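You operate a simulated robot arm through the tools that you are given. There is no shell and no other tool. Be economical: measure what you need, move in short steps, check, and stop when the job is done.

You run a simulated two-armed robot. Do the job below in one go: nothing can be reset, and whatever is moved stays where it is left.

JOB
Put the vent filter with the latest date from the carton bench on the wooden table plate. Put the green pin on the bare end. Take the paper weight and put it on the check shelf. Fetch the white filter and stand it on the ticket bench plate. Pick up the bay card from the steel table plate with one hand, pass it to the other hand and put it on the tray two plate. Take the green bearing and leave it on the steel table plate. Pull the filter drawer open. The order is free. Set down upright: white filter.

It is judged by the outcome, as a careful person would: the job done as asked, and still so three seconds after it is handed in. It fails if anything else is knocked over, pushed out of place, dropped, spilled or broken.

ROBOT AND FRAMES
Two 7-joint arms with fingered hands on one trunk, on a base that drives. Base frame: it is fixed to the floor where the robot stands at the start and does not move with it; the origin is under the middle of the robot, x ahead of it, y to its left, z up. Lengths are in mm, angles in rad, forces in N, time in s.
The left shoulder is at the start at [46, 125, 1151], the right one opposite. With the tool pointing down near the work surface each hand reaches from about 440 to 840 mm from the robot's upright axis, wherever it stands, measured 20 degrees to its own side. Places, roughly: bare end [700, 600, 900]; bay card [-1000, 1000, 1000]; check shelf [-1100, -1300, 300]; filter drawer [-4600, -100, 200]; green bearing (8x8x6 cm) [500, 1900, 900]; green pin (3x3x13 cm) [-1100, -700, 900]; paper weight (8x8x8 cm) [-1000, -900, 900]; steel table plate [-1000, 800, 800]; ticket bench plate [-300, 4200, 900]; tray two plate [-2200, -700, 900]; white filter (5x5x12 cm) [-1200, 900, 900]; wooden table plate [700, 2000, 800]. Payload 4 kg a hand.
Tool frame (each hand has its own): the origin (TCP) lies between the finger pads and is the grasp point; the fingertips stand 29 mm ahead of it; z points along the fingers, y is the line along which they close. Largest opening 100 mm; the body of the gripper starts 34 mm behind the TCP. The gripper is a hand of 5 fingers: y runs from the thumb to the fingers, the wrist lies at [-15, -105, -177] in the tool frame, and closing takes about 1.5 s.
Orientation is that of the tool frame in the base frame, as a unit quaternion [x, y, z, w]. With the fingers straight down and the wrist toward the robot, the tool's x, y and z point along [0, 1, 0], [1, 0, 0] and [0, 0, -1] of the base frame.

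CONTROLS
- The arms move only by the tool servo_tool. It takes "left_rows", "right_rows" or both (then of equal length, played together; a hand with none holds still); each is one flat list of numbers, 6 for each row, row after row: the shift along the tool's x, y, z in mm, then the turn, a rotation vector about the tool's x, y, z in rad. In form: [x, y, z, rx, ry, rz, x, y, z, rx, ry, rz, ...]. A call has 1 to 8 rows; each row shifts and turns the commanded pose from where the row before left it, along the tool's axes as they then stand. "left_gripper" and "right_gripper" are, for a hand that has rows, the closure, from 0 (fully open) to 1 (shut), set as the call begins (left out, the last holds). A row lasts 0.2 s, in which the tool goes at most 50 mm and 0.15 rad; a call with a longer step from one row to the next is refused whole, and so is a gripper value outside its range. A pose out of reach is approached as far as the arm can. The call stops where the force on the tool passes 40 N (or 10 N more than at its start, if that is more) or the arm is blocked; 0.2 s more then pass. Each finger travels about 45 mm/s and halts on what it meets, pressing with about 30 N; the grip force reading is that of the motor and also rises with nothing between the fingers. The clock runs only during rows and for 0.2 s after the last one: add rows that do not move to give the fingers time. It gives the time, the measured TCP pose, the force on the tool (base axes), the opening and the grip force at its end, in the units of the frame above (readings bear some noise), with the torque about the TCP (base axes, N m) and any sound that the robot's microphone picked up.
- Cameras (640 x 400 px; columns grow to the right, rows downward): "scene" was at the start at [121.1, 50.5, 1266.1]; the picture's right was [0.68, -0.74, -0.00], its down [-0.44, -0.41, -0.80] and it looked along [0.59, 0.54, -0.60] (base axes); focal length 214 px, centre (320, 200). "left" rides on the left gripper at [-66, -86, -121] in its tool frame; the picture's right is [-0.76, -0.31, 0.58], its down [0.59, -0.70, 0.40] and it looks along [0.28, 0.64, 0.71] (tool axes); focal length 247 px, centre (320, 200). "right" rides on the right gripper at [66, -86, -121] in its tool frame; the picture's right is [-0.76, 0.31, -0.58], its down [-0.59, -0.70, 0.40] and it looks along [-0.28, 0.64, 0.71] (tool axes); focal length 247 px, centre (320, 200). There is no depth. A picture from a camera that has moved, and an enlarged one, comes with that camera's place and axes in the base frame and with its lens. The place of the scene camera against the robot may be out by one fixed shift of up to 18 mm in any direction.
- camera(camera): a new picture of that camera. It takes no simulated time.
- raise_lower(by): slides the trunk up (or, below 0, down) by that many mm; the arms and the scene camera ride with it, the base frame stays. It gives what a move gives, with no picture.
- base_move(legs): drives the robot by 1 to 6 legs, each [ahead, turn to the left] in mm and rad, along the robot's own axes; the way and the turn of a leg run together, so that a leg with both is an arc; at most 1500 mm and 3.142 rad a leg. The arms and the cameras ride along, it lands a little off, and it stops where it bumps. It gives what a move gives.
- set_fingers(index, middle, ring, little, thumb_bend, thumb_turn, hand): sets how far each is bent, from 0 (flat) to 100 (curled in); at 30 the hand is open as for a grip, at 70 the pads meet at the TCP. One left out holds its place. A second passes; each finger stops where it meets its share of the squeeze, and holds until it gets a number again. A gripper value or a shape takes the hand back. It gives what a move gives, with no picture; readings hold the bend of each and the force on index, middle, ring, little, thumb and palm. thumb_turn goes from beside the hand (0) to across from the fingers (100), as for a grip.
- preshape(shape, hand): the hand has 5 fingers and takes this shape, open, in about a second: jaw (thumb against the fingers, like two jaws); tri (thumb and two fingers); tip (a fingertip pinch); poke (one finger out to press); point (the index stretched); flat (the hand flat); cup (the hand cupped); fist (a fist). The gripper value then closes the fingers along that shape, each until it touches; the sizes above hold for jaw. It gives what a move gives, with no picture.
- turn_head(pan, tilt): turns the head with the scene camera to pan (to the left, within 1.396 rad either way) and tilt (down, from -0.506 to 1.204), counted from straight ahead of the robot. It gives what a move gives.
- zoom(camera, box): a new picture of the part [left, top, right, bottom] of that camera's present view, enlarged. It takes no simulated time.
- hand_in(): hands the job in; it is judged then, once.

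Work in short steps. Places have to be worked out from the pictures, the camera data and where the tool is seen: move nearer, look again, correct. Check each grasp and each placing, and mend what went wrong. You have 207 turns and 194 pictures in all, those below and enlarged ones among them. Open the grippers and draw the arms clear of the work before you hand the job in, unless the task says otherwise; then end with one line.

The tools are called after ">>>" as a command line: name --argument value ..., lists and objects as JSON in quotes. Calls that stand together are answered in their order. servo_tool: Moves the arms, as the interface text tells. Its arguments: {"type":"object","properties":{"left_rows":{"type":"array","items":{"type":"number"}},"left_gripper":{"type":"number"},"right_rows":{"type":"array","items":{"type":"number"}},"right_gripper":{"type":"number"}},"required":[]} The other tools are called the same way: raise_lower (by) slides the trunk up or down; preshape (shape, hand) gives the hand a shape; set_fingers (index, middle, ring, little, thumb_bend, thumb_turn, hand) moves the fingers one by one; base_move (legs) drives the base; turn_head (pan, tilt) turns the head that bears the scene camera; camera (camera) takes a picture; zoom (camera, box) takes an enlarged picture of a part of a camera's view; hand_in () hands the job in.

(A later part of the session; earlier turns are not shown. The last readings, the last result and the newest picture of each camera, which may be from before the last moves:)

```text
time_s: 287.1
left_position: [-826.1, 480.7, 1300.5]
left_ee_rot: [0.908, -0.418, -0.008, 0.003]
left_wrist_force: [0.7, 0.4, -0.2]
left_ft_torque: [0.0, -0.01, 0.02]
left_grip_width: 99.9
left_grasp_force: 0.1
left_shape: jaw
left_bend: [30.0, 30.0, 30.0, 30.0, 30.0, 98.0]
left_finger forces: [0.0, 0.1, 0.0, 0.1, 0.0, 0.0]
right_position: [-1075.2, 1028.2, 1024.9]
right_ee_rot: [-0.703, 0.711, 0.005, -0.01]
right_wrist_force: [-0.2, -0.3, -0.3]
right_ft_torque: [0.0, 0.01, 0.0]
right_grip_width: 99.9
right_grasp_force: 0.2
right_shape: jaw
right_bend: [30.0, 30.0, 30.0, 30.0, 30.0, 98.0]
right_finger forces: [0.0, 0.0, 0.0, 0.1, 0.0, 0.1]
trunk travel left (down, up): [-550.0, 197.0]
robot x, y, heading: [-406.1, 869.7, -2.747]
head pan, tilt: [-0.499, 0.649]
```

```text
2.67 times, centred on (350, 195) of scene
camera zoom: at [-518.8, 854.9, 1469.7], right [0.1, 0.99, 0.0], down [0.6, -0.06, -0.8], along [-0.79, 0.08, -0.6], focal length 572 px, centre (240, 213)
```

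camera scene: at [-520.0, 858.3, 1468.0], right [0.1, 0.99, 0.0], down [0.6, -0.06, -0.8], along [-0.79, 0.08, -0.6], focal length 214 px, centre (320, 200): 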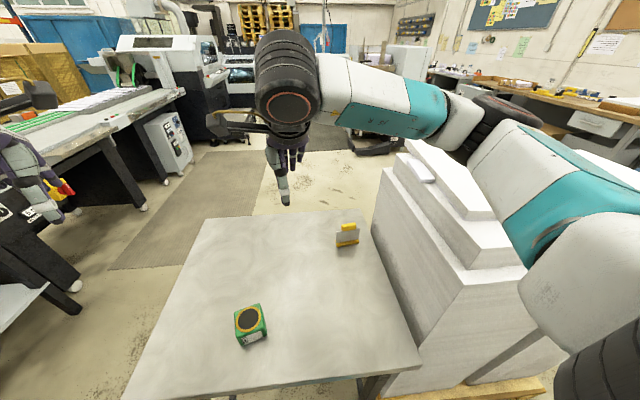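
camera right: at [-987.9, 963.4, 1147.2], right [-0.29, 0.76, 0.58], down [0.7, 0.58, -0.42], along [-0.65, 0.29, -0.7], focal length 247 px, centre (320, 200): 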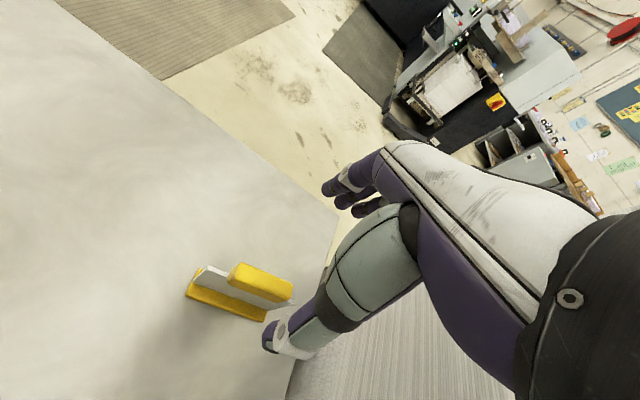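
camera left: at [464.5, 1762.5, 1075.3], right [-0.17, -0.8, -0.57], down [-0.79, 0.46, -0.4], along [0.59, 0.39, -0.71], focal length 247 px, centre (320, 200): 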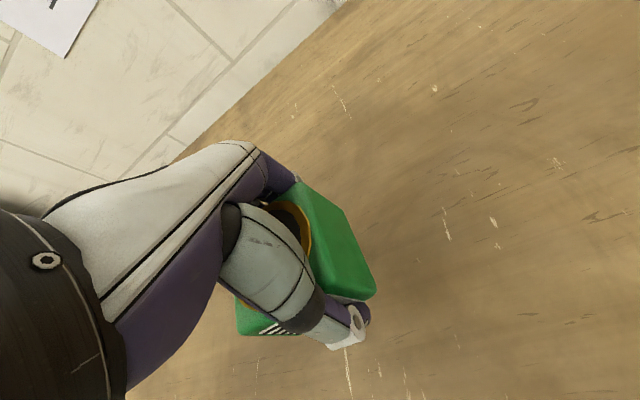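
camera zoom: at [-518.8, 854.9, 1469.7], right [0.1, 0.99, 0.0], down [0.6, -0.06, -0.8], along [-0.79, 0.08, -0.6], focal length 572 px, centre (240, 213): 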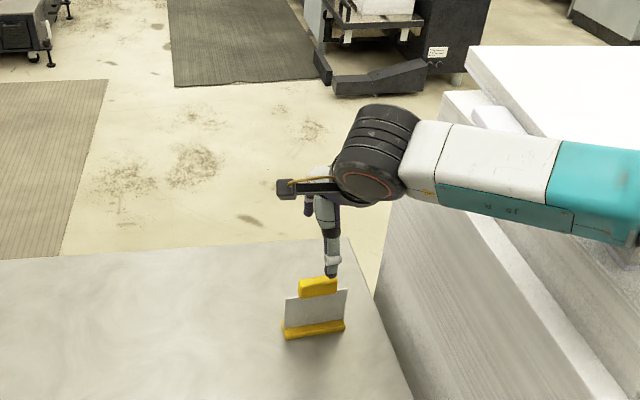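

The forearm seems to rest lightly on the stack edge (hand 15 mm higher than commanded). I lift, raise the trunk another 150, and come down again.

>>> servo_tool --right_rows '[0, 0, -30, 0, 0, 0, 0, 0, -40, 0, 0, 0]'

>>> raise_lower --by 150

>>> servo_tool --right_rows '[0, 0, 45, 0, 0, 0, 0, 0, 45, 0, 0, 0, 0, 0, 45, 0, 0, 0, 0, 0, 45, 0, 0, 0, 0, 0, 30, 0, 0, 0, 0, 0, 0, 0, 0, 0]'

>>> camera --camera "right"

>>> camera --camera "scene"

```text
time_s: 287.6
left_position: [-824.4, 483.6, 1297.3]
left_ee_rot: [0.908, -0.419, -0.006, 0.004]
left_wrist_force: [0.1, 0.3, -0.1]
left_ft_torque: [0.02, 0.01, 0.01]
left_grip_width: 100.1
left_grasp_force: 0.0
left_shape: jaw
left_bend: [30.0, 30.0, 30.0, 30.0, 30.0, 98.0]
left_finger forces: [0.0, 0.0, 0.1, 0.0, 0.0, 0.0]
right_position: [-1064.7, 1025.6, 1076.3]
right_ee_rot: [0.709, -0.705, 0.006, -0.004]
right_wrist_force: [0.5, -0.5, 0.4]
right_ft_torque: [-0.02, 0.02, -0.04]
right_grip_width: 99.8
right_grasp_force: 0.0
right_shape: jaw
right_bend: [30.0, 30.0, 30.0, 30.0, 30.0, 98.0]
right_finger forces: [0.0, 0.1, 0.0, 0.0, 0.1, 0.0]
trunk travel left (down, up): [-550.0, 197.0]
robot x, y, heading: [-405.9, 871.0, -2.744]
head pan, tilt: [-0.499, 0.649]
```

```text
time_s: 289.4
left_position: [-826.6, 483.3, 1447.5]
left_ee_rot: [0.908, -0.418, -0.007, 0.004]
left_wrist_force: [-0.1, 0.0, 0.0]
left_ft_torque: [0.02, -0.02, 0.01]
left_grip_width: 100.0
left_grasp_force: 0.0
left_shape: jaw
left_bend: [30.0, 30.0, 30.0, 30.0, 30.0, 98.0]
left_finger forces: [0.0, 0.1, 0.0, 0.0, 0.0, 0.0]
right_position: [-1066.0, 1027.1, 1227.7]
right_ee_rot: [0.708, -0.706, 0.006, -0.002]
right_wrist_force: [-0.7, 0.3, -0.5]
right_ft_torque: [-0.04, 0.01, -0.01]
right_grip_width: 100.0
right_grasp_force: 0.1
right_shape: jaw
right_bend: [30.0, 30.0, 30.0, 30.0, 30.0, 98.0]
right_finger forces: [0.0, 0.1, 0.0, 0.1, 0.0, 0.1]
trunk travel left (down, up): [-700.0, 47.0]
robot x, y, heading: [-403.0, 867.7, -2.742]
head pan, tilt: [-0.499, 0.649]
```

```text
time_s: 290.8
left_position: [-825.7, 484.5, 1447.5]
left_ee_rot: [0.908, -0.418, -0.006, 0.004]
left_wrist_force: [0.2, 0.4, 0.1]
left_ft_torque: [0.02, -0.02, -0.02]
left_grip_width: 99.9
left_grasp_force: 0.2
left_shape: jaw
left_bend: [30.0, 30.0, 30.0, 30.0, 30.0, 98.0]
left_finger forces: [0.1, 0.1, 0.1, 0.1, 0.0, 0.0]
right_position: [-1064.5, 1025.8, 1017.7]
right_ee_rot: [0.708, -0.706, 0.005, -0.001]
right_wrist_force: [0.3, 0.2, 0.2]
right_ft_torque: [0.0, -0.04, -0.01]
right_grip_width: 100.2
right_grasp_force: 0.1
right_shape: jaw
right_bend: [30.0, 30.0, 30.0, 30.0, 30.0, 98.0]
right_finger forces: [0.0, 0.0, 0.0, 0.1, 0.0, 0.0]
trunk travel left (down, up): [-700.0, 47.0]
robot x, y, heading: [-403.6, 869.8, -2.751]
head pan, tilt: [-0.499, 0.649]
```

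```text
61 pictures are left
camera right: at [-978.8, 960.2, 1141.5], right [-0.31, 0.76, 0.57], down [0.7, 0.59, -0.4], along [-0.64, 0.28, -0.72], focal length 247 px, centre (320, 200)
```

right: 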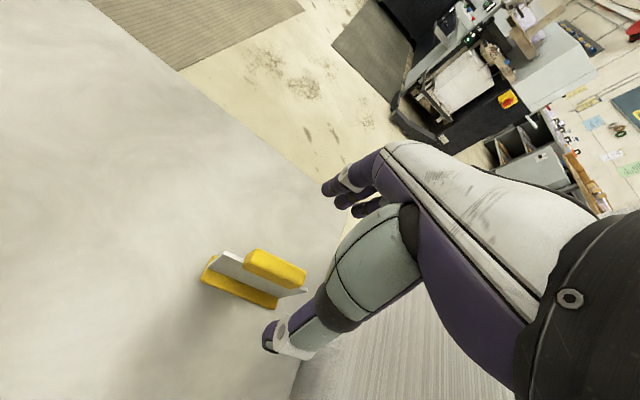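

```text
60 pictures are left
camera scene: at [-516.5, 860.0, 1618.3], right [0.1, 0.99, 0.0], down [0.6, -0.06, -0.8], along [-0.79, 0.08, -0.6], focal length 214 px, centre (320, 200)
```

scene: 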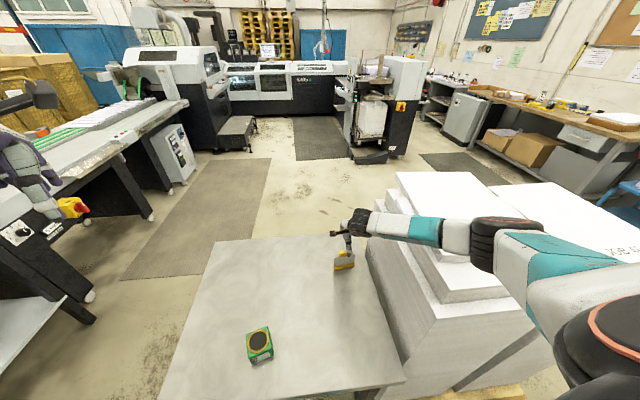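

Free. Card centre ≈[-1070,1032]. Shift to y≈1042, descend to 924 and close on the handle.

>>> servo_tool --right_rows '[-16, 5, 20, 0, 0, 0, 0, 0, 30, 0, 0, 0, 0, 0, 30, 0, 0, 0, 0, 0, 12, 0, 0, 0, 0, 0, 0, 0, 0, 0]'

>>> camera --camera "right"

```text
time_s: 292.0
left_position: [-825.3, 483.4, 1448.2]
left_ee_rot: [0.908, -0.419, -0.007, 0.004]
left_wrist_force: [-0.4, -0.2, -0.4]
left_ft_torque: [0.01, 0.0, 0.01]
left_grip_width: 99.9
left_grasp_force: 0.0
left_shape: jaw
left_bend: [30.0, 30.0, 30.0, 30.0, 30.0, 98.0]
left_finger forces: [0.1, 0.0, 0.0, 0.0, 0.0, 0.0]
right_position: [-1066.9, 1040.0, 926.6]
right_ee_rot: [0.708, -0.706, 0.005, -0.002]
right_wrist_force: [-0.1, -0.1, 0.4]
right_ft_torque: [-0.01, -0.01, 0.02]
right_grip_width: 99.7
right_grasp_force: 0.0
right_shape: jaw
right_bend: [30.0, 30.0, 30.0, 30.0, 30.0, 98.0]
right_finger forces: [0.0, 0.0, 0.1, 0.0, 0.1, 0.1]
trunk travel left (down, up): [-700.0, 47.0]
robot x, y, heading: [-403.1, 870.8, -2.747]
head pan, tilt: [-0.499, 0.649]
```

```text
59 pictures are left
camera right: at [-982.5, 976.2, 1049.4], right [-0.31, 0.76, 0.57], down [0.7, 0.59, -0.39], along [-0.64, 0.28, -0.72], focal length 247 px, centre (320, 200)
```

right: 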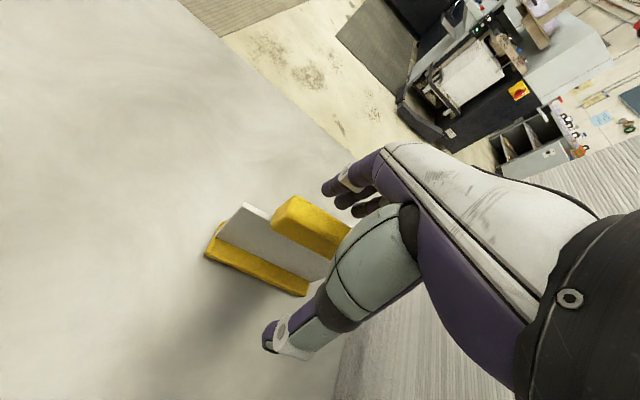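

Handle lies between thumb and fingers. Close, then lift.

>>> servo_tool --right_rows '[0, 0, 0, 0, 0, 0, 0, 0, 0, 0, 0, 0, 0, 0, 0, 0, 0, 0, 0, 0, 0, 0, 0, 0, 0, 0, 0, 0, 0, 0, 0, 0, 0, 0, 0, 0, 0, 0, 0, 0, 0, 0]' --right_gripper 1.0

>>> servo_tool --right_rows '[0, 0, -15, 0, 0, 0, 0, 0, -25, 0, 0, 0, 0, 0, -35, 0, 0, 0]'

>>> camera --camera "right"

```text
time_s: 293.6
left_position: [-825.0, 484.3, 1446.6]
left_ee_rot: [0.908, -0.419, -0.007, 0.003]
left_wrist_force: [0.0, -0.4, -0.1]
left_ft_torque: [0.02, 0.02, 0.0]
left_grip_width: 100.1
left_grasp_force: 0.0
left_shape: jaw
left_bend: [30.0, 30.0, 30.0, 30.0, 30.0, 98.0]
left_finger forces: [0.0, 0.1, 0.1, 0.0, 0.0, 0.1]
right_position: [-1067.0, 1041.3, 925.6]
right_ee_rot: [0.709, -0.706, 0.006, -0.001]
right_wrist_force: [0.1, 0.2, 0.4]
right_ft_torque: [0.02, -0.04, 0.03]
right_grip_width: 1.2
right_grasp_force: 30.0
right_shape: jaw
right_bend: [71.0, 70.0, 70.0, 70.0, 71.0, 100.0]
right_finger forces: [16.0, 8.3, 2.5, 0.1, 27.9, 0.1]
trunk travel left (down, up): [-700.0, 47.0]
robot x, y, heading: [-407.2, 872.3, -2.748]
head pan, tilt: [-0.499, 0.649]
```

```text
time_s: 294.4
left_position: [-826.1, 483.7, 1448.5]
left_ee_rot: [0.908, -0.419, -0.007, 0.004]
left_wrist_force: [-0.8, 0.2, 0.0]
left_ft_torque: [0.01, 0.01, 0.02]
left_grip_width: 99.9
left_grasp_force: 0.0
left_shape: jaw
left_bend: [30.0, 30.0, 30.0, 30.0, 30.0, 98.0]
left_finger forces: [0.1, 0.0, 0.1, 0.0, 0.0, 0.0]
right_position: [-1068.5, 1040.1, 1000.9]
right_ee_rot: [0.709, -0.706, 0.005, -0.002]
right_wrist_force: [0.2, -0.6, -0.1]
right_ft_torque: [0.01, -0.01, 0.01]
right_grip_width: 1.1
right_grasp_force: 29.8
right_shape: jaw
right_bend: [71.0, 70.0, 70.0, 70.0, 71.0, 100.0]
right_finger forces: [15.9, 8.2, 2.6, 0.0, 27.9, 0.0]
trunk travel left (down, up): [-700.0, 47.0]
robot x, y, heading: [-408.9, 867.3, -2.743]
head pan, tilt: [-0.499, 0.649]
```

```text
58 pictures are left
camera right: at [-983.3, 975.4, 1124.5], right [-0.32, 0.76, 0.57], down [0.71, 0.59, -0.39], along [-0.63, 0.28, -0.72], focal length 247 px, centre (320, 200)
```

right: 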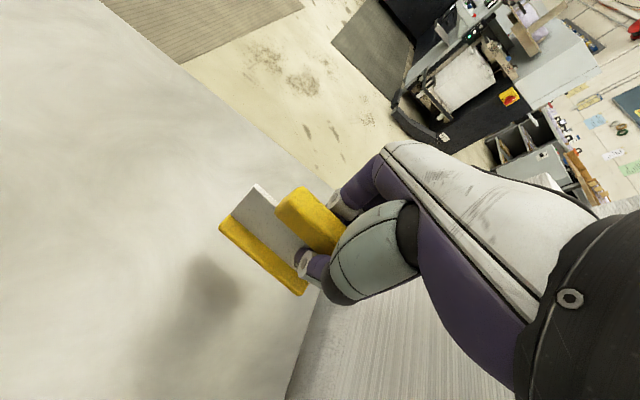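

Card lifted (pinched at the panel just under the handle). Raise higher, retract, and back off from the table into the aisle.

>>> servo_tool --right_rows '[0, 0, -45, 0, 0, 0, 0, 0, -45, 0, 0, 0, 0, 0, -45, 0, 0, 0, 0, 0, -45, 0, 0, 0, 0, 0, -45, 0, 0, 0, 20, -30, -20, 0, 0, 0, 25, -40, 0, 0, 0, 0, 25, -40, 0, 0, 0, 0]'

>>> servo_tool --right_rows '[25, -40, 0, 0, 0, 0, 25, -40, 0, 0, 0, 0, 20, -30, 0, 0, 0, 0]'

>>> base_move --legs '[[-330, 0], [0, 0.6]]'

>>> turn_head --pan 0.0 --tilt 0.6

>>> camera --camera "scene"

```text
time_s: 296.2
left_position: [-824.7, 483.3, 1447.1]
left_ee_rot: [0.908, -0.418, -0.006, 0.004]
left_wrist_force: [0.2, -0.5, 0.5]
left_ft_torque: [0.05, 0.01, -0.01]
left_grip_width: 100.0
left_grasp_force: 0.0
left_shape: jaw
left_bend: [30.0, 30.0, 30.0, 30.0, 30.0, 98.0]
left_finger forces: [0.1, 0.0, 0.0, 0.0, 0.0, 0.0]
right_position: [-958.5, 972.8, 1247.7]
right_ee_rot: [-0.707, 0.707, -0.005, 0.001]
right_wrist_force: [0.6, -0.3, -0.4]
right_ft_torque: [-0.01, 0.02, -0.04]
right_grip_width: 1.2
right_grasp_force: 30.2
right_shape: jaw
right_bend: [71.0, 70.0, 70.0, 70.0, 71.0, 100.0]
right_finger forces: [16.2, 8.0, 2.5, 0.0, 27.7, 0.0]
trunk travel left (down, up): [-700.0, 47.0]
robot x, y, heading: [-405.3, 872.4, -2.743]
head pan, tilt: [-0.499, 0.649]
```

```text
time_s: 297.0
left_position: [-825.9, 482.9, 1446.9]
left_ee_rot: [0.908, -0.419, -0.007, 0.003]
left_wrist_force: [0.3, -0.6, 0.4]
left_ft_torque: [0.05, 0.01, -0.02]
left_grip_width: 99.9
left_grasp_force: 0.1
left_shape: jaw
left_bend: [30.0, 30.0, 30.0, 30.0, 30.0, 98.0]
left_finger forces: [0.1, 0.0, 0.0, 0.0, 0.1, 0.0]
right_position: [-849.2, 903.5, 1249.1]
right_ee_rot: [0.708, -0.706, 0.004, -0.001]
right_wrist_force: [0.0, -0.3, -0.4]
right_ft_torque: [0.07, 0.01, -0.01]
right_grip_width: 1.2
right_grasp_force: 29.6
right_shape: jaw
right_bend: [71.0, 70.0, 70.0, 70.0, 71.0, 100.0]
right_finger forces: [16.4, 8.1, 2.4, 0.0, 27.6, 0.0]
trunk travel left (down, up): [-700.0, 47.0]
robot x, y, heading: [-407.6, 868.0, -2.751]
head pan, tilt: [-0.499, 0.649]
```

```text
time_s: 300.8
left_position: [-235.6, 440.1, 1447.7]
left_ee_rot: [0.991, -0.135, -0.006, 0.005]
left_wrist_force: [-0.6, -0.1, -0.2]
left_ft_torque: [-0.04, 0.03, -0.02]
left_grip_width: 99.9
left_grasp_force: 0.0
left_shape: jaw
left_bend: [30.0, 30.0, 30.0, 30.0, 30.0, 98.0]
left_finger forces: [0.1, 0.0, 0.1, 0.1, 0.0, 0.0]
right_position: [-490.6, 774.0, 1248.5]
right_ee_rot: [0.884, -0.468, 0.005, -0.003]
right_wrist_force: [-0.3, -0.6, -0.4]
right_ft_torque: [-0.01, 0.02, 0.02]
right_grip_width: 1.0
right_grasp_force: 29.8
right_shape: jaw
right_bend: [71.0, 70.0, 70.0, 70.0, 72.0, 100.0]
right_finger forces: [16.4, 7.9, 2.4, 0.0, 27.5, 0.1]
trunk travel left (down, up): [-700.0, 47.0]
robot x, y, heading: [-102.8, 996.2, -2.15]
head pan, tilt: [-0.499, 0.649]
```

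```text
time_s: 301.7
left_position: [-235.4, 439.9, 1447.9]
left_ee_rot: [0.991, -0.135, -0.005, 0.006]
left_wrist_force: [1.0, 0.6, -1.0]
left_ft_torque: [0.0, 0.04, -0.02]
left_grip_width: 99.8
left_grasp_force: 0.2
left_shape: jaw
left_bend: [30.0, 30.0, 30.0, 30.0, 30.0, 98.0]
left_finger forces: [0.0, 0.0, 0.1, 0.1, 0.0, 0.0]
right_position: [-490.5, 772.2, 1248.3]
right_ee_rot: [0.884, -0.468, 0.005, -0.004]
right_wrist_force: [-0.3, 0.0, -1.6]
right_ft_torque: [0.0, -0.04, 0.04]
right_grip_width: 1.4
right_grasp_force: 30.3
right_shape: jaw
right_bend: [71.0, 70.0, 70.0, 70.0, 72.0, 100.0]
right_finger forces: [16.5, 7.9, 2.4, 0.0, 27.5, 0.0]
trunk travel left (down, up): [-700.0, 47.0]
robot x, y, heading: [-103.9, 993.7, -2.151]
head pan, tilt: [0.0, 0.6]
```

```text
57 pictures are left
camera scene: at [-167.0, 890.2, 1622.5], right [-0.84, 0.55, 0.0], down [0.31, 0.47, -0.82], along [-0.45, -0.69, -0.57], focal length 214 px, centre (320, 200)
```

scene: 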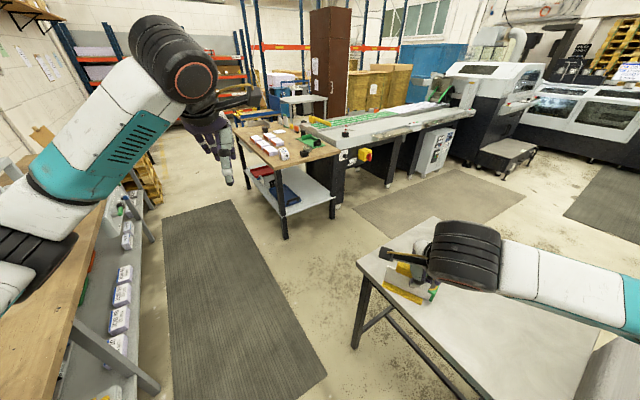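

In open space now. Bring the right hand with the card to the centre front, squared, and the left hand to the left of it at card height.

>>> servo_tool --right_rows '[0, 0, 0, 0, 0, -0.131, 0, 0, 0, 0, 0, -0.131, 0, 0, 0, 0, 0, -0.131, 40, 16, 0, 0, 0, 0, 40, 16, 0, 0, 0, 0, 40, 16, 0, 0, 0, 0, 40, 16, 0, 0, 0, 0, 40, 16, 0, 0, 0, 0]' --left_rows '[0, 0, 0, 0, 0, 0.103, 0, 0, 0, 0, 0, 0.103, 0, 0, 0, 0, 0, 0.103, 25, -11, 38, 0, 0, 0, 25, -11, 38, 0, 0, 0, 25, -11, 38, 0, 0, 0, 25, -11, 38, 0, 0, 0, 27, -12, 38, 0, 0, 0]'

>>> servo_tool --left_rows '[0, 0, 40, 0, -0.15, 0, 0, 0, 0, 0, -0.15, 0, 0, 0, 0, 0, -0.15, 0, 0, 0, 0, 0, -0.15, 0, 0, 0, 0, 0, -0.15, 0, 0, 0, 0, 0, -0.15, 0, 0, 0, 0, 0, -0.15, 0, 0, 0, 0, 0, -0.15, 0]'

>>> servo_tool --left_rows '[0, 0, 0, 0, -0.15, 0, 0, 0, 0, 0, -0.15, 0]'

>>> camera --camera "scene"

```text
time_s: 303.5
left_position: [-99.5, 415.5, 1255.1]
left_ee_rot: [0.958, -0.285, -0.005, 0.007]
left_wrist_force: [-0.4, -1.3, -0.3]
left_ft_torque: [-0.01, 0.04, 0.0]
left_grip_width: 99.9
left_grasp_force: 0.1
left_shape: jaw
left_bend: [30.0, 30.0, 30.0, 30.0, 30.0, 98.0]
left_finger forces: [0.1, 0.0, 0.0, 0.0, 0.1, 0.0]
right_position: [-364.3, 593.6, 1248.2]
right_ee_rot: [0.958, -0.286, 0.003, -0.003]
right_wrist_force: [0.5, -1.0, -1.7]
right_ft_torque: [0.05, 0.06, -0.04]
right_grip_width: 1.5
right_grasp_force: 30.0
right_shape: jaw
right_bend: [71.0, 70.0, 70.0, 70.0, 72.0, 100.0]
right_finger forces: [16.5, 7.9, 2.4, 0.0, 27.5, 0.0]
trunk travel left (down, up): [-700.0, 47.0]
robot x, y, heading: [-104.3, 992.0, -2.154]
head pan, tilt: [0.0, 0.6]
```

```text
time_s: 305.3
left_position: [-101.0, 415.4, 1216.8]
left_ee_rot: [0.788, -0.239, -0.545, -0.156]
left_wrist_force: [0.9, -0.9, 0.5]
left_ft_torque: [-0.02, 0.04, 0.0]
left_grip_width: 100.0
left_grasp_force: 0.1
left_shape: jaw
left_bend: [30.0, 30.0, 30.0, 30.0, 30.0, 98.0]
left_finger forces: [0.0, 0.0, 0.0, 0.0, 0.0, 0.0]
right_position: [-367.6, 595.8, 1248.2]
right_ee_rot: [0.958, -0.287, 0.005, -0.002]
right_wrist_force: [0.2, -0.1, -0.3]
right_ft_torque: [0.04, 0.01, 0.02]
right_grip_width: 1.1
right_grasp_force: 29.6
right_shape: jaw
right_bend: [71.0, 70.0, 70.0, 70.0, 72.0, 100.0]
right_finger forces: [16.6, 7.9, 2.4, 0.0, 27.5, 0.1]
trunk travel left (down, up): [-700.0, 47.0]
robot x, y, heading: [-108.6, 997.3, -2.154]
head pan, tilt: [0.0, 0.6]
```

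```text
time_s: 305.9
left_position: [-103.0, 415.1, 1216.5]
left_ee_rot: [0.698, -0.212, -0.657, -0.19]
left_wrist_force: [0.7, -0.1, -0.4]
left_ft_torque: [0.06, -0.01, -0.01]
left_grip_width: 99.7
left_grasp_force: 0.1
left_shape: jaw
left_bend: [30.0, 30.0, 30.0, 30.0, 30.0, 98.0]
left_finger forces: [0.1, 0.0, 0.1, 0.0, 0.0, 0.0]
right_position: [-368.6, 596.4, 1248.6]
right_ee_rot: [0.958, -0.287, 0.005, -0.002]
right_wrist_force: [0.0, -1.0, -0.8]
right_ft_torque: [0.04, 0.0, -0.03]
right_grip_width: 1.2
right_grasp_force: 29.5
right_shape: jaw
right_bend: [71.0, 70.0, 70.0, 70.0, 72.0, 100.0]
right_finger forces: [16.5, 7.8, 2.4, 0.0, 27.5, 0.0]
trunk travel left (down, up): [-700.0, 47.0]
robot x, y, heading: [-108.8, 994.6, -2.146]
head pan, tilt: [0.0, 0.6]
```

```text
56 pictures are left
camera scene: at [-167.0, 890.0, 1622.5], right [-0.84, 0.55, 0.0], down [0.31, 0.47, -0.82], along [-0.45, -0.69, -0.57], focal length 214 px, centre (320, 200)
```

scene: 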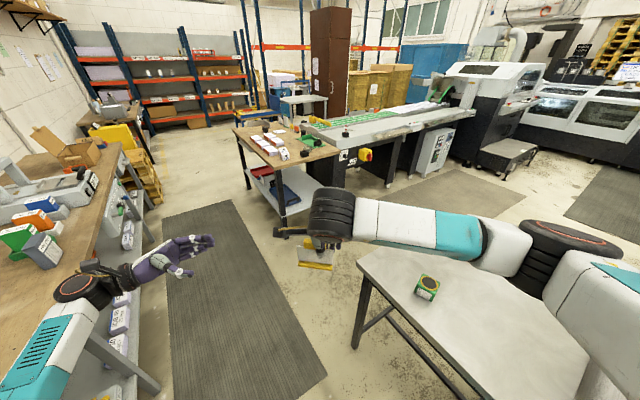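

Both hands are set. Advance the left hand toward the card's left edge and check with its camera.

>>> servo_tool --left_rows '[3, -2, 45, 0, 0, 0, 3, -2, 45, 0, 0, 0, 2, -1, 45, 0, 0, 0, 2, 0, 40, 0, 0, 0, 0, 0, 0, 0, 0, 0]'

>>> camera --camera "left"

>>> zoom --camera "scene" --box '[200, 170, 420, 330]'

```text
time_s: 307.1
left_position: [-244.9, 513.8, 1194.6]
left_ee_rot: [0.699, -0.213, -0.656, -0.19]
left_wrist_force: [-0.7, 0.2, -0.4]
left_ft_torque: [0.05, 0.04, -0.01]
left_grip_width: 99.9
left_grasp_force: 0.0
left_shape: jaw
left_bend: [30.0, 30.0, 30.0, 30.0, 30.0, 98.0]
left_finger forces: [0.0, 0.0, 0.0, 0.0, 0.0, 0.1]
right_position: [-368.2, 594.7, 1248.0]
right_ee_rot: [0.958, -0.285, 0.004, -0.001]
right_wrist_force: [0.8, -0.8, -0.6]
right_ft_torque: [0.03, 0.02, 0.0]
right_grip_width: 1.2
right_grasp_force: 29.8
right_shape: jaw
right_bend: [71.0, 70.0, 70.0, 70.0, 72.0, 100.0]
right_finger forces: [16.5, 7.9, 2.5, 0.0, 27.6, 0.1]
trunk travel left (down, up): [-700.0, 47.0]
robot x, y, heading: [-101.4, 995.0, -2.15]
head pan, tilt: [0.0, 0.6]
```

```text
55 pictures are left
camera left: at [-99.2, 523.1, 1268.0], right [-0.35, 0.61, 0.71], down [0.08, 0.78, -0.62], along [-0.93, -0.16, -0.32], focal length 247 px, centre (320, 200)
```

left: 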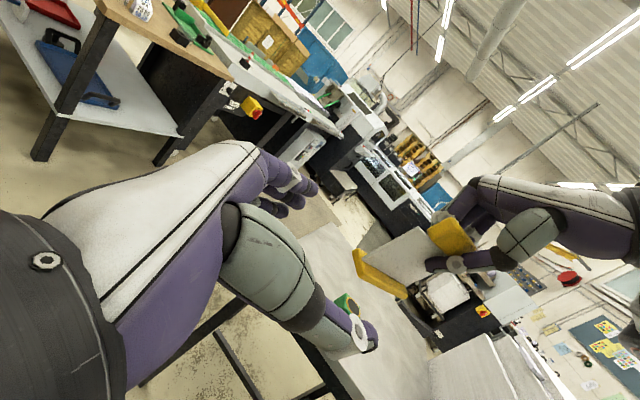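

```text
2.50 times, centred on (310, 250) of scene
camera zoom: at [-166.0, 889.6, 1622.5], right [-0.84, 0.55, 0.0], down [0.31, 0.47, -0.82], along [-0.45, -0.69, -0.57], focal length 536 px, centre (345, 75)
```

zoom: 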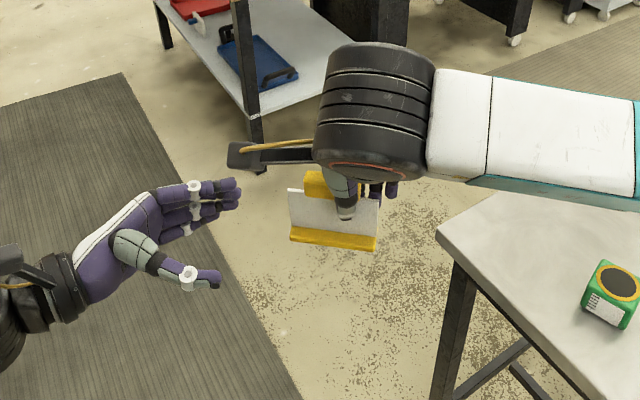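

Aligned: card lies between left thumb and fingers. Advance 78 mm with slight height correction.

>>> servo_tool --left_rows '[-8, 0, 30, 0, 0, 0, -6, 0, 30, 0, 0, 0, -2, 0, 18, 0, 0, 0, 0, 0, 0, 0, 0, 0]'

>>> camera --camera "left"

>>> zoom --camera "scene" --box '[220, 180, 400, 310]'

```text
time_s: 308.1
left_position: [-309.8, 557.4, 1204.4]
left_ee_rot: [0.699, -0.212, -0.656, -0.191]
left_wrist_force: [-0.3, -0.6, 0.6]
left_ft_torque: [-0.02, 0.01, 0.01]
left_grip_width: 99.8
left_grasp_force: 0.0
left_shape: jaw
left_bend: [30.0, 30.0, 30.0, 30.0, 30.0, 98.0]
left_finger forces: [0.0, 0.0, 0.1, 0.1, 0.0, 0.0]
right_position: [-367.2, 595.8, 1248.7]
right_ee_rot: [0.958, -0.286, 0.005, -0.002]
right_wrist_force: [-0.4, -0.2, -0.3]
right_ft_torque: [0.03, 0.01, 0.0]
right_grip_width: 1.0
right_grasp_force: 30.4
right_shape: jaw
right_bend: [71.0, 70.0, 70.0, 70.0, 72.0, 100.0]
right_finger forces: [16.5, 7.9, 2.3, 0.1, 27.5, 0.2]
trunk travel left (down, up): [-700.0, 47.0]
robot x, y, heading: [-103.5, 993.1, -2.152]
head pan, tilt: [0.0, 0.6]
```

```text
53 pictures are left
camera left: at [-165.3, 566.1, 1278.8], right [-0.35, 0.61, 0.71], down [0.08, 0.78, -0.62], along [-0.93, -0.16, -0.32], focal length 247 px, centre (320, 200)
```

left: 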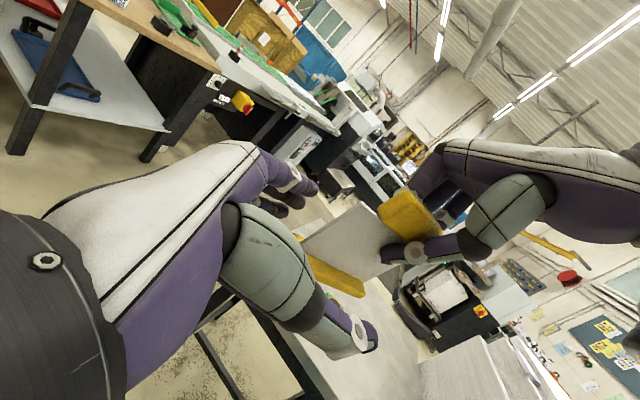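

```text
3.08 times, centred on (310, 245) of scene
camera zoom: at [-166.6, 889.9, 1622.5], right [-0.84, 0.55, 0.0], down [0.31, 0.47, -0.82], along [-0.45, -0.69, -0.57], focal length 660 px, centre (351, 62)
```

zoom: 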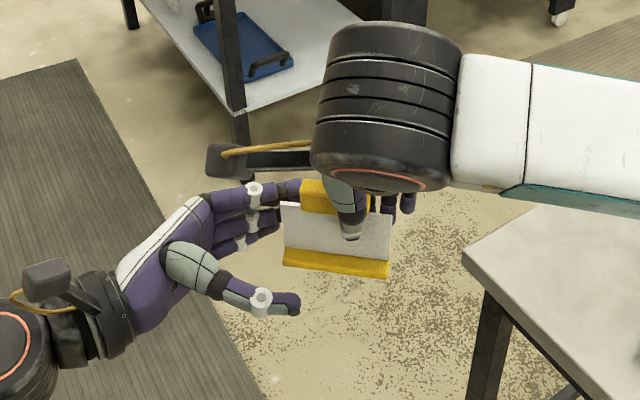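

In place at l≈69 mm. Close the left hand on the panel.

>>> servo_tool --left_rows '[0, 0, 0, 0, 0, 0, 0, 0, 0, 0, 0, 0, 0, 0, 0, 0, 0, 0, 0, 0, 0, 0, 0, 0, 0, 0, 0, 0, 0, 0, 0, 0, 0, 0, 0, 0, 0, 0, 0, 0, 0, 0, 0, 0, 0, 0, 0, 0]' --left_gripper 1.0

>>> camera --camera "left"

>>> zoom --camera "scene" --box '[220, 180, 400, 310]'

```text
time_s: 309.9
left_position: [-310.9, 558.2, 1204.2]
left_ee_rot: [0.699, -0.213, -0.656, -0.19]
left_wrist_force: [-0.1, 1.6, 1.3]
left_ft_torque: [-0.06, 0.07, -0.11]
left_grip_width: 0.0
left_grasp_force: 30.4
left_shape: jaw
left_bend: [65.0, 60.0, 74.0, 68.0, 70.0, 100.0]
left_finger forces: [14.3, 7.8, 3.5, 0.0, 25.8, 0.0]
right_position: [-367.5, 595.5, 1248.7]
right_ee_rot: [0.958, -0.287, 0.005, -0.002]
right_wrist_force: [1.0, -1.7, -1.5]
right_ft_torque: [0.05, -0.04, 0.05]
right_grip_width: 1.3
right_grasp_force: 29.9
right_shape: jaw
right_bend: [71.0, 70.0, 70.0, 70.0, 72.0, 100.0]
right_finger forces: [16.7, 7.8, 3.1, 0.0, 27.4, 0.0]
trunk travel left (down, up): [-700.0, 47.0]
robot x, y, heading: [-102.9, 997.4, -2.154]
head pan, tilt: [0.0, 0.6]
```

```text
51 pictures are left
camera left: at [-165.5, 566.3, 1278.9], right [-0.35, 0.61, 0.71], down [0.08, 0.78, -0.62], along [-0.93, -0.16, -0.32], focal length 247 px, centre (320, 200)
```

left: 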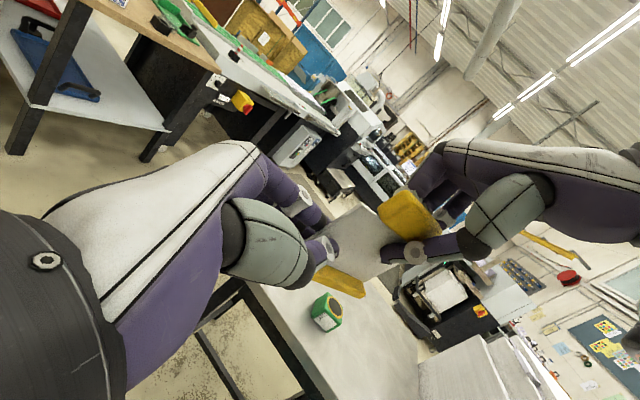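

```text
3.08 times, centred on (310, 245) of scene
camera zoom: at [-166.8, 890.1, 1622.5], right [-0.84, 0.55, 0.0], down [0.31, 0.47, -0.82], along [-0.45, -0.69, -0.57], focal length 660 px, centre (351, 62)
```

zoom: 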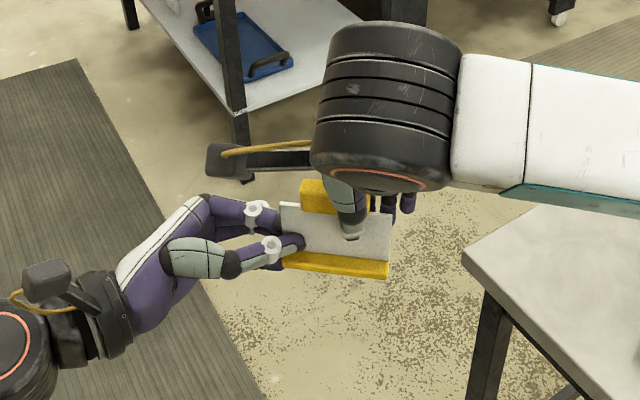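

Grip overlaps the panel by only ~12 mm. I reopen a bit, advance 15 mm, and close again for a firmer hold.

>>> servo_tool --left_rows '[0, 0, 0, 0, 0, 0, 0, 0, 0, 0, 0, 0, 0, 0, 0, 0, 0, 0, 0, 0, 8, 0, 0, 0, -1, 0, 8, 0, 0, 0, 0, 0, 0, 0, 0, 0]' --left_gripper 0.6

>>> servo_tool --left_rows '[0, 0, 0, 0, 0, 0, 0, 0, 0, 0, 0, 0, 0, 0, 0, 0, 0, 0, 0, 0, 0, 0, 0, 0, 0, 0, 0, 0, 0, 0, 0, 0, 0, 0, 0, 0, 0, 0, 0, 0, 0, 0]' --left_gripper 1.0

>>> zoom --camera "scene" --box '[220, 180, 400, 310]'

```text
time_s: 311.3
left_position: [-323.1, 566.7, 1206.5]
left_ee_rot: [0.698, -0.213, -0.656, -0.19]
left_wrist_force: [0.5, -0.4, 0.1]
left_ft_torque: [-0.04, 0.0, 0.03]
left_grip_width: 39.5
left_grasp_force: 0.1
left_shape: jaw
left_bend: [45.0, 47.0, 74.0, 52.0, 41.0, 100.0]
left_finger forces: [0.0, 0.0, 0.7, 0.0, 0.0, 0.0]
right_position: [-367.7, 597.1, 1247.7]
right_ee_rot: [0.958, -0.287, 0.004, -0.003]
right_wrist_force: [0.0, 1.1, -0.7]
right_ft_torque: [0.05, 0.0, 0.01]
right_grip_width: 1.3
right_grasp_force: 29.4
right_shape: jaw
right_bend: [71.0, 70.0, 70.0, 70.0, 72.0, 100.0]
right_finger forces: [16.4, 7.8, 2.6, 0.0, 27.6, 0.1]
trunk travel left (down, up): [-700.0, 47.0]
robot x, y, heading: [-102.5, 992.7, -2.151]
head pan, tilt: [0.0, 0.6]
```

```text
time_s: 312.9
left_position: [-324.2, 566.6, 1204.4]
left_ee_rot: [0.699, -0.213, -0.656, -0.19]
left_wrist_force: [-1.3, 1.8, 1.2]
left_ft_torque: [-0.08, 0.06, -0.17]
left_grip_width: 0.2
left_grasp_force: 30.1
left_shape: jaw
left_bend: [67.0, 63.0, 75.0, 70.0, 70.0, 100.0]
left_finger forces: [14.5, 7.7, 3.6, 0.0, 26.8, 0.0]
right_position: [-367.4, 595.3, 1247.7]
right_ee_rot: [0.958, -0.285, 0.005, -0.002]
right_wrist_force: [0.2, -2.2, -2.2]
right_ft_torque: [0.03, -0.02, 0.08]
right_grip_width: 1.3
right_grasp_force: 29.9
right_shape: jaw
right_bend: [71.0, 70.0, 70.0, 70.0, 72.0, 100.0]
right_finger forces: [16.7, 8.2, 3.1, 0.0, 27.2, 0.0]
trunk travel left (down, up): [-700.0, 47.0]
robot x, y, heading: [-103.6, 997.5, -2.153]
head pan, tilt: [0.0, 0.6]
```

```text
3.08 times, centred on (310, 245) of scene
camera zoom: at [-166.9, 890.1, 1622.5], right [-0.84, 0.55, 0.0], down [0.31, 0.47, -0.82], along [-0.45, -0.69, -0.57], focal length 660 px, centre (351, 62)
```

zoom: 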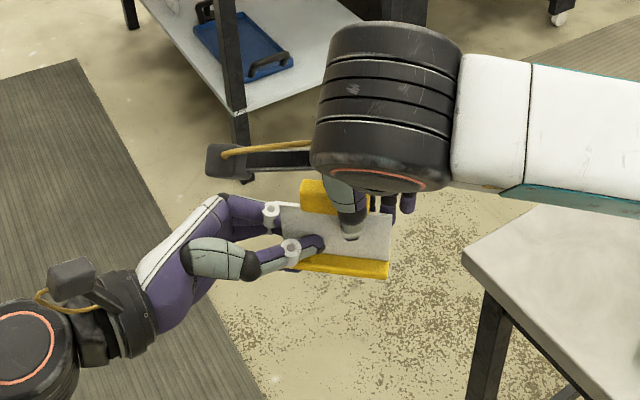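

Solid grip now. Open the right hand and withdraw it upward.

>>> servo_tool --right_rows '[0, 0, 0, 0, 0, 0, 0, 0, 0, 0, 0, 0, 0, 0, 0, 0, 0, 0, 0, 0, 0, 0, 0, 0, 0, 0, 0, 0, 0, 0, 0, 0, 0, 0, 0, 0, 0, 0, 0, 0, 0, 0]' --right_gripper 0.0

>>> servo_tool --right_rows '[0, 0, -20, 0, 0, 0, 0, 0, -35, 0, 0, 0, 0, 0, -45, 0, 0, 0, 0, 0, -40, 0, 0, 0, -40, -10, 0, 0, 0, 0, -40, -10, 0, 0, 0, 0, -40, -10, 0, 0, 0, 0, -40, -10, 0, 0, 0, 0]'

>>> camera --camera "scene"

```text
time_s: 314.5
left_position: [-324.4, 565.8, 1204.7]
left_ee_rot: [0.699, -0.213, -0.656, -0.19]
left_wrist_force: [-0.1, -0.3, -0.5]
left_ft_torque: [-0.01, 0.0, -0.01]
left_grip_width: 0.0
left_grasp_force: 29.6
left_shape: jaw
left_bend: [67.0, 65.0, 75.0, 70.0, 70.0, 100.0]
left_finger forces: [17.6, 5.9, 3.5, 0.0, 26.7, 0.1]
right_position: [-369.0, 595.3, 1249.1]
right_ee_rot: [0.958, -0.287, 0.005, -0.002]
right_wrist_force: [0.2, 1.1, -0.3]
right_ft_torque: [-0.02, 0.0, -0.04]
right_grip_width: 99.8
right_grasp_force: 0.0
right_shape: jaw
right_bend: [30.0, 30.0, 30.0, 30.0, 30.0, 98.0]
right_finger forces: [0.0, 0.0, 0.0, 0.0, 0.1, 0.2]
trunk travel left (down, up): [-700.0, 47.0]
robot x, y, heading: [-103.6, 995.2, -2.152]
head pan, tilt: [0.0, 0.6]
```

```text
time_s: 316.3
left_position: [-325.5, 567.3, 1204.6]
left_ee_rot: [0.699, -0.214, -0.656, -0.189]
left_wrist_force: [-1.0, -0.4, 0.0]
left_ft_torque: [0.01, -0.04, 0.04]
left_grip_width: 0.0
left_grasp_force: 30.2
left_shape: jaw
left_bend: [67.0, 65.0, 75.0, 70.0, 70.0, 100.0]
left_finger forces: [17.6, 5.8, 3.5, 0.0, 26.8, 0.1]
right_position: [-481.1, 720.1, 1388.0]
right_ee_rot: [0.958, -0.286, 0.006, -0.001]
right_wrist_force: [-0.9, -0.1, 0.2]
right_ft_torque: [-0.04, -0.01, 0.01]
right_grip_width: 99.9
right_grasp_force: 0.0
right_shape: jaw
right_bend: [30.0, 30.0, 30.0, 30.0, 30.0, 98.0]
right_finger forces: [0.1, 0.1, 0.0, 0.0, 0.0, 0.1]
trunk travel left (down, up): [-700.0, 47.0]
robot x, y, heading: [-101.4, 999.0, -2.152]
head pan, tilt: [0.0, 0.6]
```

```text
48 pictures are left
camera scene: at [-167.9, 892.6, 1622.7], right [-0.84, 0.55, 0.0], down [0.31, 0.47, -0.83], along [-0.45, -0.69, -0.56], focal length 214 px, centre (320, 200)
```

scene: 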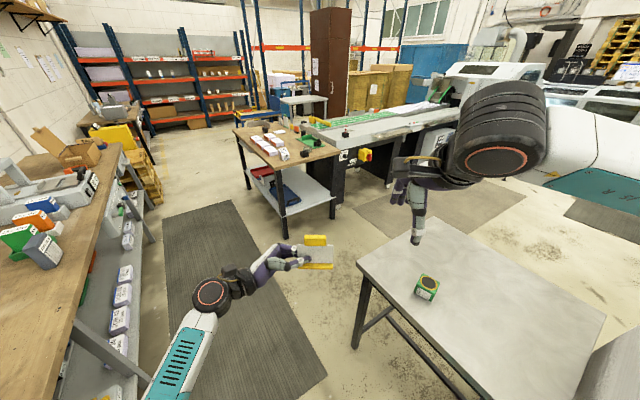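

Handover done: the left hand holds the card. Drive around via the gap (y≈-90) toward tray two.

>>> base_move --legs '[[0, 0.581], [1085, 0], [0, -1.571], [1500, 0]]'

>>> turn_head --pan 0.5 --tilt 0.5

>>> camera --camera "scene"

```text
time_s: 334.4
left_position: [-2085.4, -142.1, 1204.8]
left_ee_rot: [-0.513, 0.519, 0.487, 0.48]
left_wrist_force: [-0.3, -0.3, -0.1]
left_ft_torque: [-0.01, -0.01, 0.02]
left_grip_width: 0.0
left_grasp_force: 29.9
left_shape: jaw
left_bend: [67.0, 65.0, 75.0, 70.0, 70.0, 100.0]
left_finger forces: [17.0, 5.6, 3.4, 0.0, 25.9, 0.0]
right_position: [-2043.3, 70.3, 1388.4]
right_ee_rot: [-0.706, 0.708, -0.005, 0.0]
right_wrist_force: [-0.4, -0.3, -0.2]
right_ft_torque: [0.0, -0.05, -0.03]
right_grip_width: 99.9
right_grasp_force: 0.0
right_shape: jaw
right_bend: [30.0, 30.0, 30.0, 30.0, 30.0, 98.0]
right_finger forces: [0.0, 0.0, 0.0, 0.0, 0.0, 0.0]
trunk travel left (down, up): [-700.0, 47.0]
robot x, y, heading: [-1603.7, -91.9, 3.136]
head pan, tilt: [0.0, 0.6]
```

```text
time_s: 335.4
left_position: [-2085.9, -140.7, 1205.1]
left_ee_rot: [-0.513, 0.519, 0.487, 0.479]
left_wrist_force: [-0.5, -0.4, 0.6]
left_ft_torque: [-0.02, -0.01, 0.01]
left_grip_width: 0.0
left_grasp_force: 29.9
left_shape: jaw
left_bend: [67.0, 65.0, 75.0, 70.0, 70.0, 100.0]
left_finger forces: [17.0, 5.5, 3.4, 0.1, 26.0, 0.1]
right_position: [-2044.0, 70.8, 1388.8]
right_ee_rot: [-0.706, 0.708, -0.005, -0.001]
right_wrist_force: [-0.4, -0.1, -0.6]
right_ft_torque: [0.02, 0.03, 0.02]
right_grip_width: 99.9
right_grasp_force: 0.0
right_shape: jaw
right_bend: [30.0, 30.0, 30.0, 30.0, 30.0, 98.0]
right_finger forces: [0.1, 0.0, 0.1, 0.0, 0.1, 0.0]
trunk travel left (down, up): [-700.0, 47.0]
robot x, y, heading: [-1606.3, -93.1, 3.141]
head pan, tilt: [0.499, 0.499]
```

```text
47 pictures are left
camera scene: at [-1712.5, -144.2, 1631.6], right [-0.48, 0.88, 0.0], down [0.42, 0.23, -0.88], along [-0.77, -0.42, -0.48], focal length 214 px, centre (320, 200)
```

scene: 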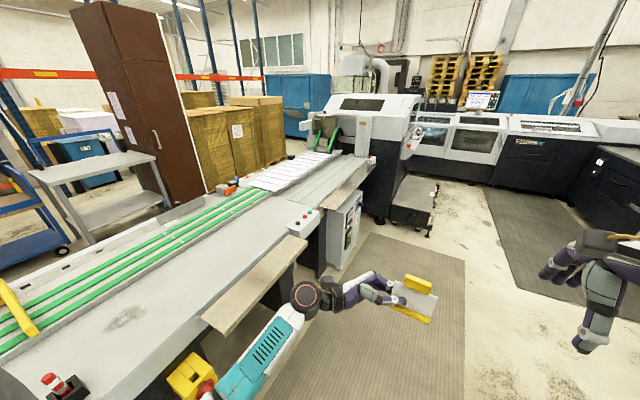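

A beige side tray sits at about [-2170,-660], matching the hint for tray two. Zoom to confirm and check it is free.

>>> zoom --camera "scene" --box '[180, 170, 400, 340]'

```text
2.35 times, centred on (290, 255) of scene
camera zoom: at [-1712.5, -144.2, 1631.6], right [-0.48, 0.88, 0.0], down [0.42, 0.23, -0.88], along [-0.77, -0.42, -0.48], focal length 505 px, centre (391, 71)
```

zoom: 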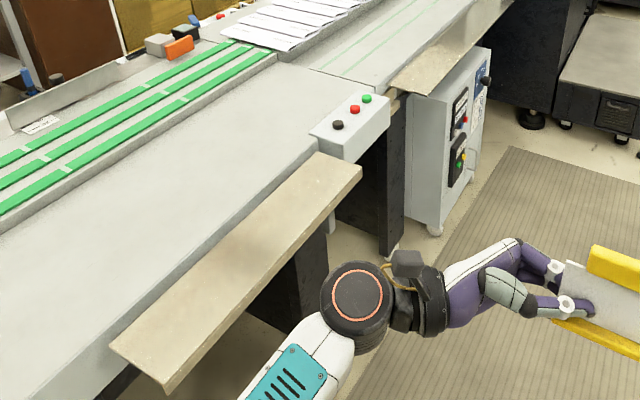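

Tray two spans x≈-1925…-2465, y≈-630…-757, free. Drive so the card ends up over its middle, facing it.

>>> base_move --legs '[[555, 0], [0, 1.571], [115, 0]]'

>>> turn_head --pan 0.1 --tilt 0.8

>>> camera --camera "scene"

```text
time_s: 343.2
left_position: [-2100.9, -680.6, 1206.0]
left_ee_rot: [0.73, -0.005, -0.683, 0.006]
left_wrist_force: [0.8, 0.5, -0.9]
left_ft_torque: [-0.01, -0.05, 0.04]
left_grip_width: 0.0
left_grasp_force: 29.6
left_shape: jaw
left_bend: [67.0, 73.0, 75.0, 70.0, 70.0, 100.0]
left_finger forces: [17.0, 5.5, 3.5, 0.1, 25.7, 0.0]
right_position: [-2316.6, -639.4, 1390.5]
right_ee_rot: [1.0, -0.001, 0.004, -0.003]
right_wrist_force: [-0.2, 0.1, -0.3]
right_ft_torque: [-0.07, 0.01, 0.02]
right_grip_width: 99.8
right_grasp_force: 0.2
right_shape: jaw
right_bend: [30.0, 30.0, 30.0, 30.0, 30.0, 98.0]
right_finger forces: [0.0, 0.0, 0.0, 0.0, 0.0, 0.0]
trunk travel left (down, up): [-700.0, 47.0]
robot x, y, heading: [-2149.7, -204.6, -1.573]
head pan, tilt: [0.499, 0.499]
```

```text
time_s: 344.0
left_position: [-2102.8, -683.0, 1204.2]
left_ee_rot: [0.73, -0.004, -0.683, 0.005]
left_wrist_force: [0.4, 0.2, -0.7]
left_ft_torque: [0.0, -0.02, -0.01]
left_grip_width: 0.1
left_grasp_force: 30.2
left_shape: jaw
left_bend: [67.0, 73.0, 75.0, 70.0, 70.0, 100.0]
left_finger forces: [16.9, 5.5, 3.4, 0.0, 25.7, 0.0]
right_position: [-2315.5, -641.5, 1389.1]
right_ee_rot: [1.0, -0.001, 0.005, -0.003]
right_wrist_force: [0.4, 0.0, -0.5]
right_ft_torque: [-0.07, -0.02, 0.02]
right_grip_width: 100.0
right_grasp_force: 0.1
right_shape: jaw
right_bend: [30.0, 30.0, 30.0, 30.0, 30.0, 98.0]
right_finger forces: [0.0, 0.0, 0.0, 0.0, 0.0, 0.1]
trunk travel left (down, up): [-700.0, 47.0]
robot x, y, heading: [-2152.5, -202.9, -1.576]
head pan, tilt: [0.099, 0.799]
```

```text
45 pictures are left
camera scene: at [-2144.6, -319.4, 1605.7], right [-1.0, -0.1, 0.0], down [-0.07, 0.71, -0.7], along [0.07, -0.69, -0.72], focal length 214 px, centre (320, 200)
```

scene: 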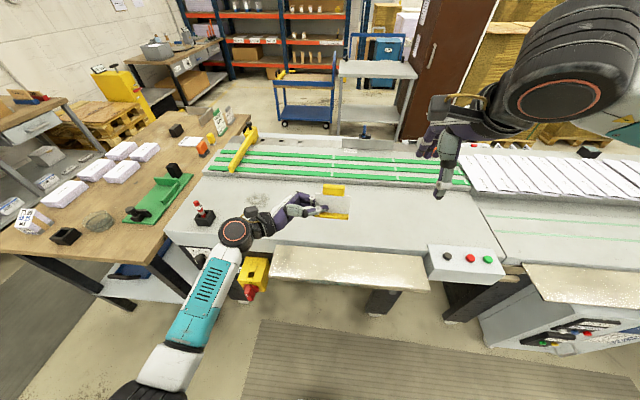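

Card is above the tray. Lower the trunk 230 mm and look closely.

>>> raise_lower --by -230

>>> zoom --camera "scene" --box '[200, 160, 440, 330]'

>>> camera --camera "left"

```text
time_s: 346.4
left_position: [-2101.4, -683.6, 975.0]
left_ee_rot: [0.731, -0.005, -0.683, 0.005]
left_wrist_force: [0.0, 0.2, -1.1]
left_ft_torque: [-0.01, 0.01, -0.02]
left_grip_width: 0.2
left_grasp_force: 30.4
left_shape: jaw
left_bend: [67.0, 73.0, 75.0, 70.0, 70.0, 100.0]
left_finger forces: [17.0, 5.5, 3.3, 0.0, 25.8, 0.1]
right_position: [-2314.8, -641.7, 1158.6]
right_ee_rot: [1.0, -0.001, 0.005, -0.003]
right_wrist_force: [0.7, -0.5, 0.3]
right_ft_torque: [0.0, 0.0, 0.0]
right_grip_width: 99.9
right_grasp_force: 0.0
right_shape: jaw
right_bend: [30.0, 30.0, 30.0, 30.0, 30.0, 98.0]
right_finger forces: [0.1, 0.0, 0.1, 0.0, 0.0, 0.1]
trunk travel left (down, up): [-470.0, 277.0]
robot x, y, heading: [-2151.3, -205.0, -1.575]
head pan, tilt: [0.099, 0.799]
```

```text
2.35 times, centred on (320, 245) of scene
camera zoom: at [-2144.5, -329.7, 1375.0], right [-1.0, -0.09, 0.0], down [-0.07, 0.71, -0.7], along [0.07, -0.69, -0.72], focal length 505 px, centre (320, 94)
```

zoom: 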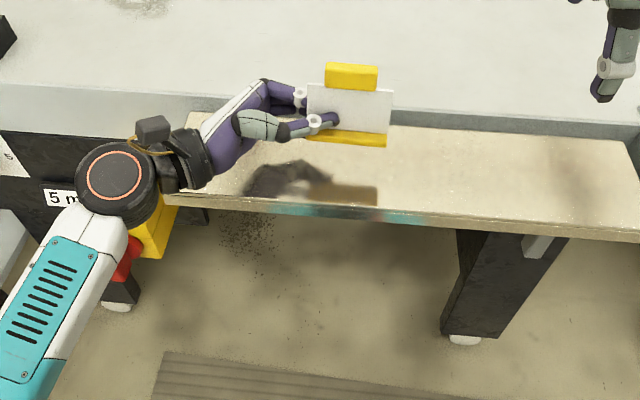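

```text
43 pictures are left
camera left: at [-1985.0, -597.3, 1049.3], right [-0.63, 0.32, 0.71], down [-0.36, 0.69, -0.62], along [-0.69, -0.65, -0.32], focal length 247 px, centre (320, 200)
```

left: 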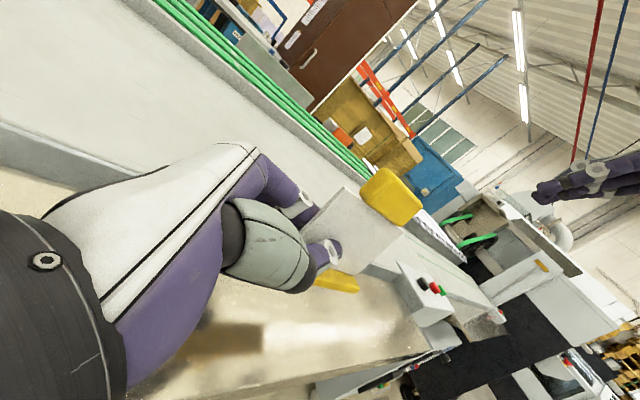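

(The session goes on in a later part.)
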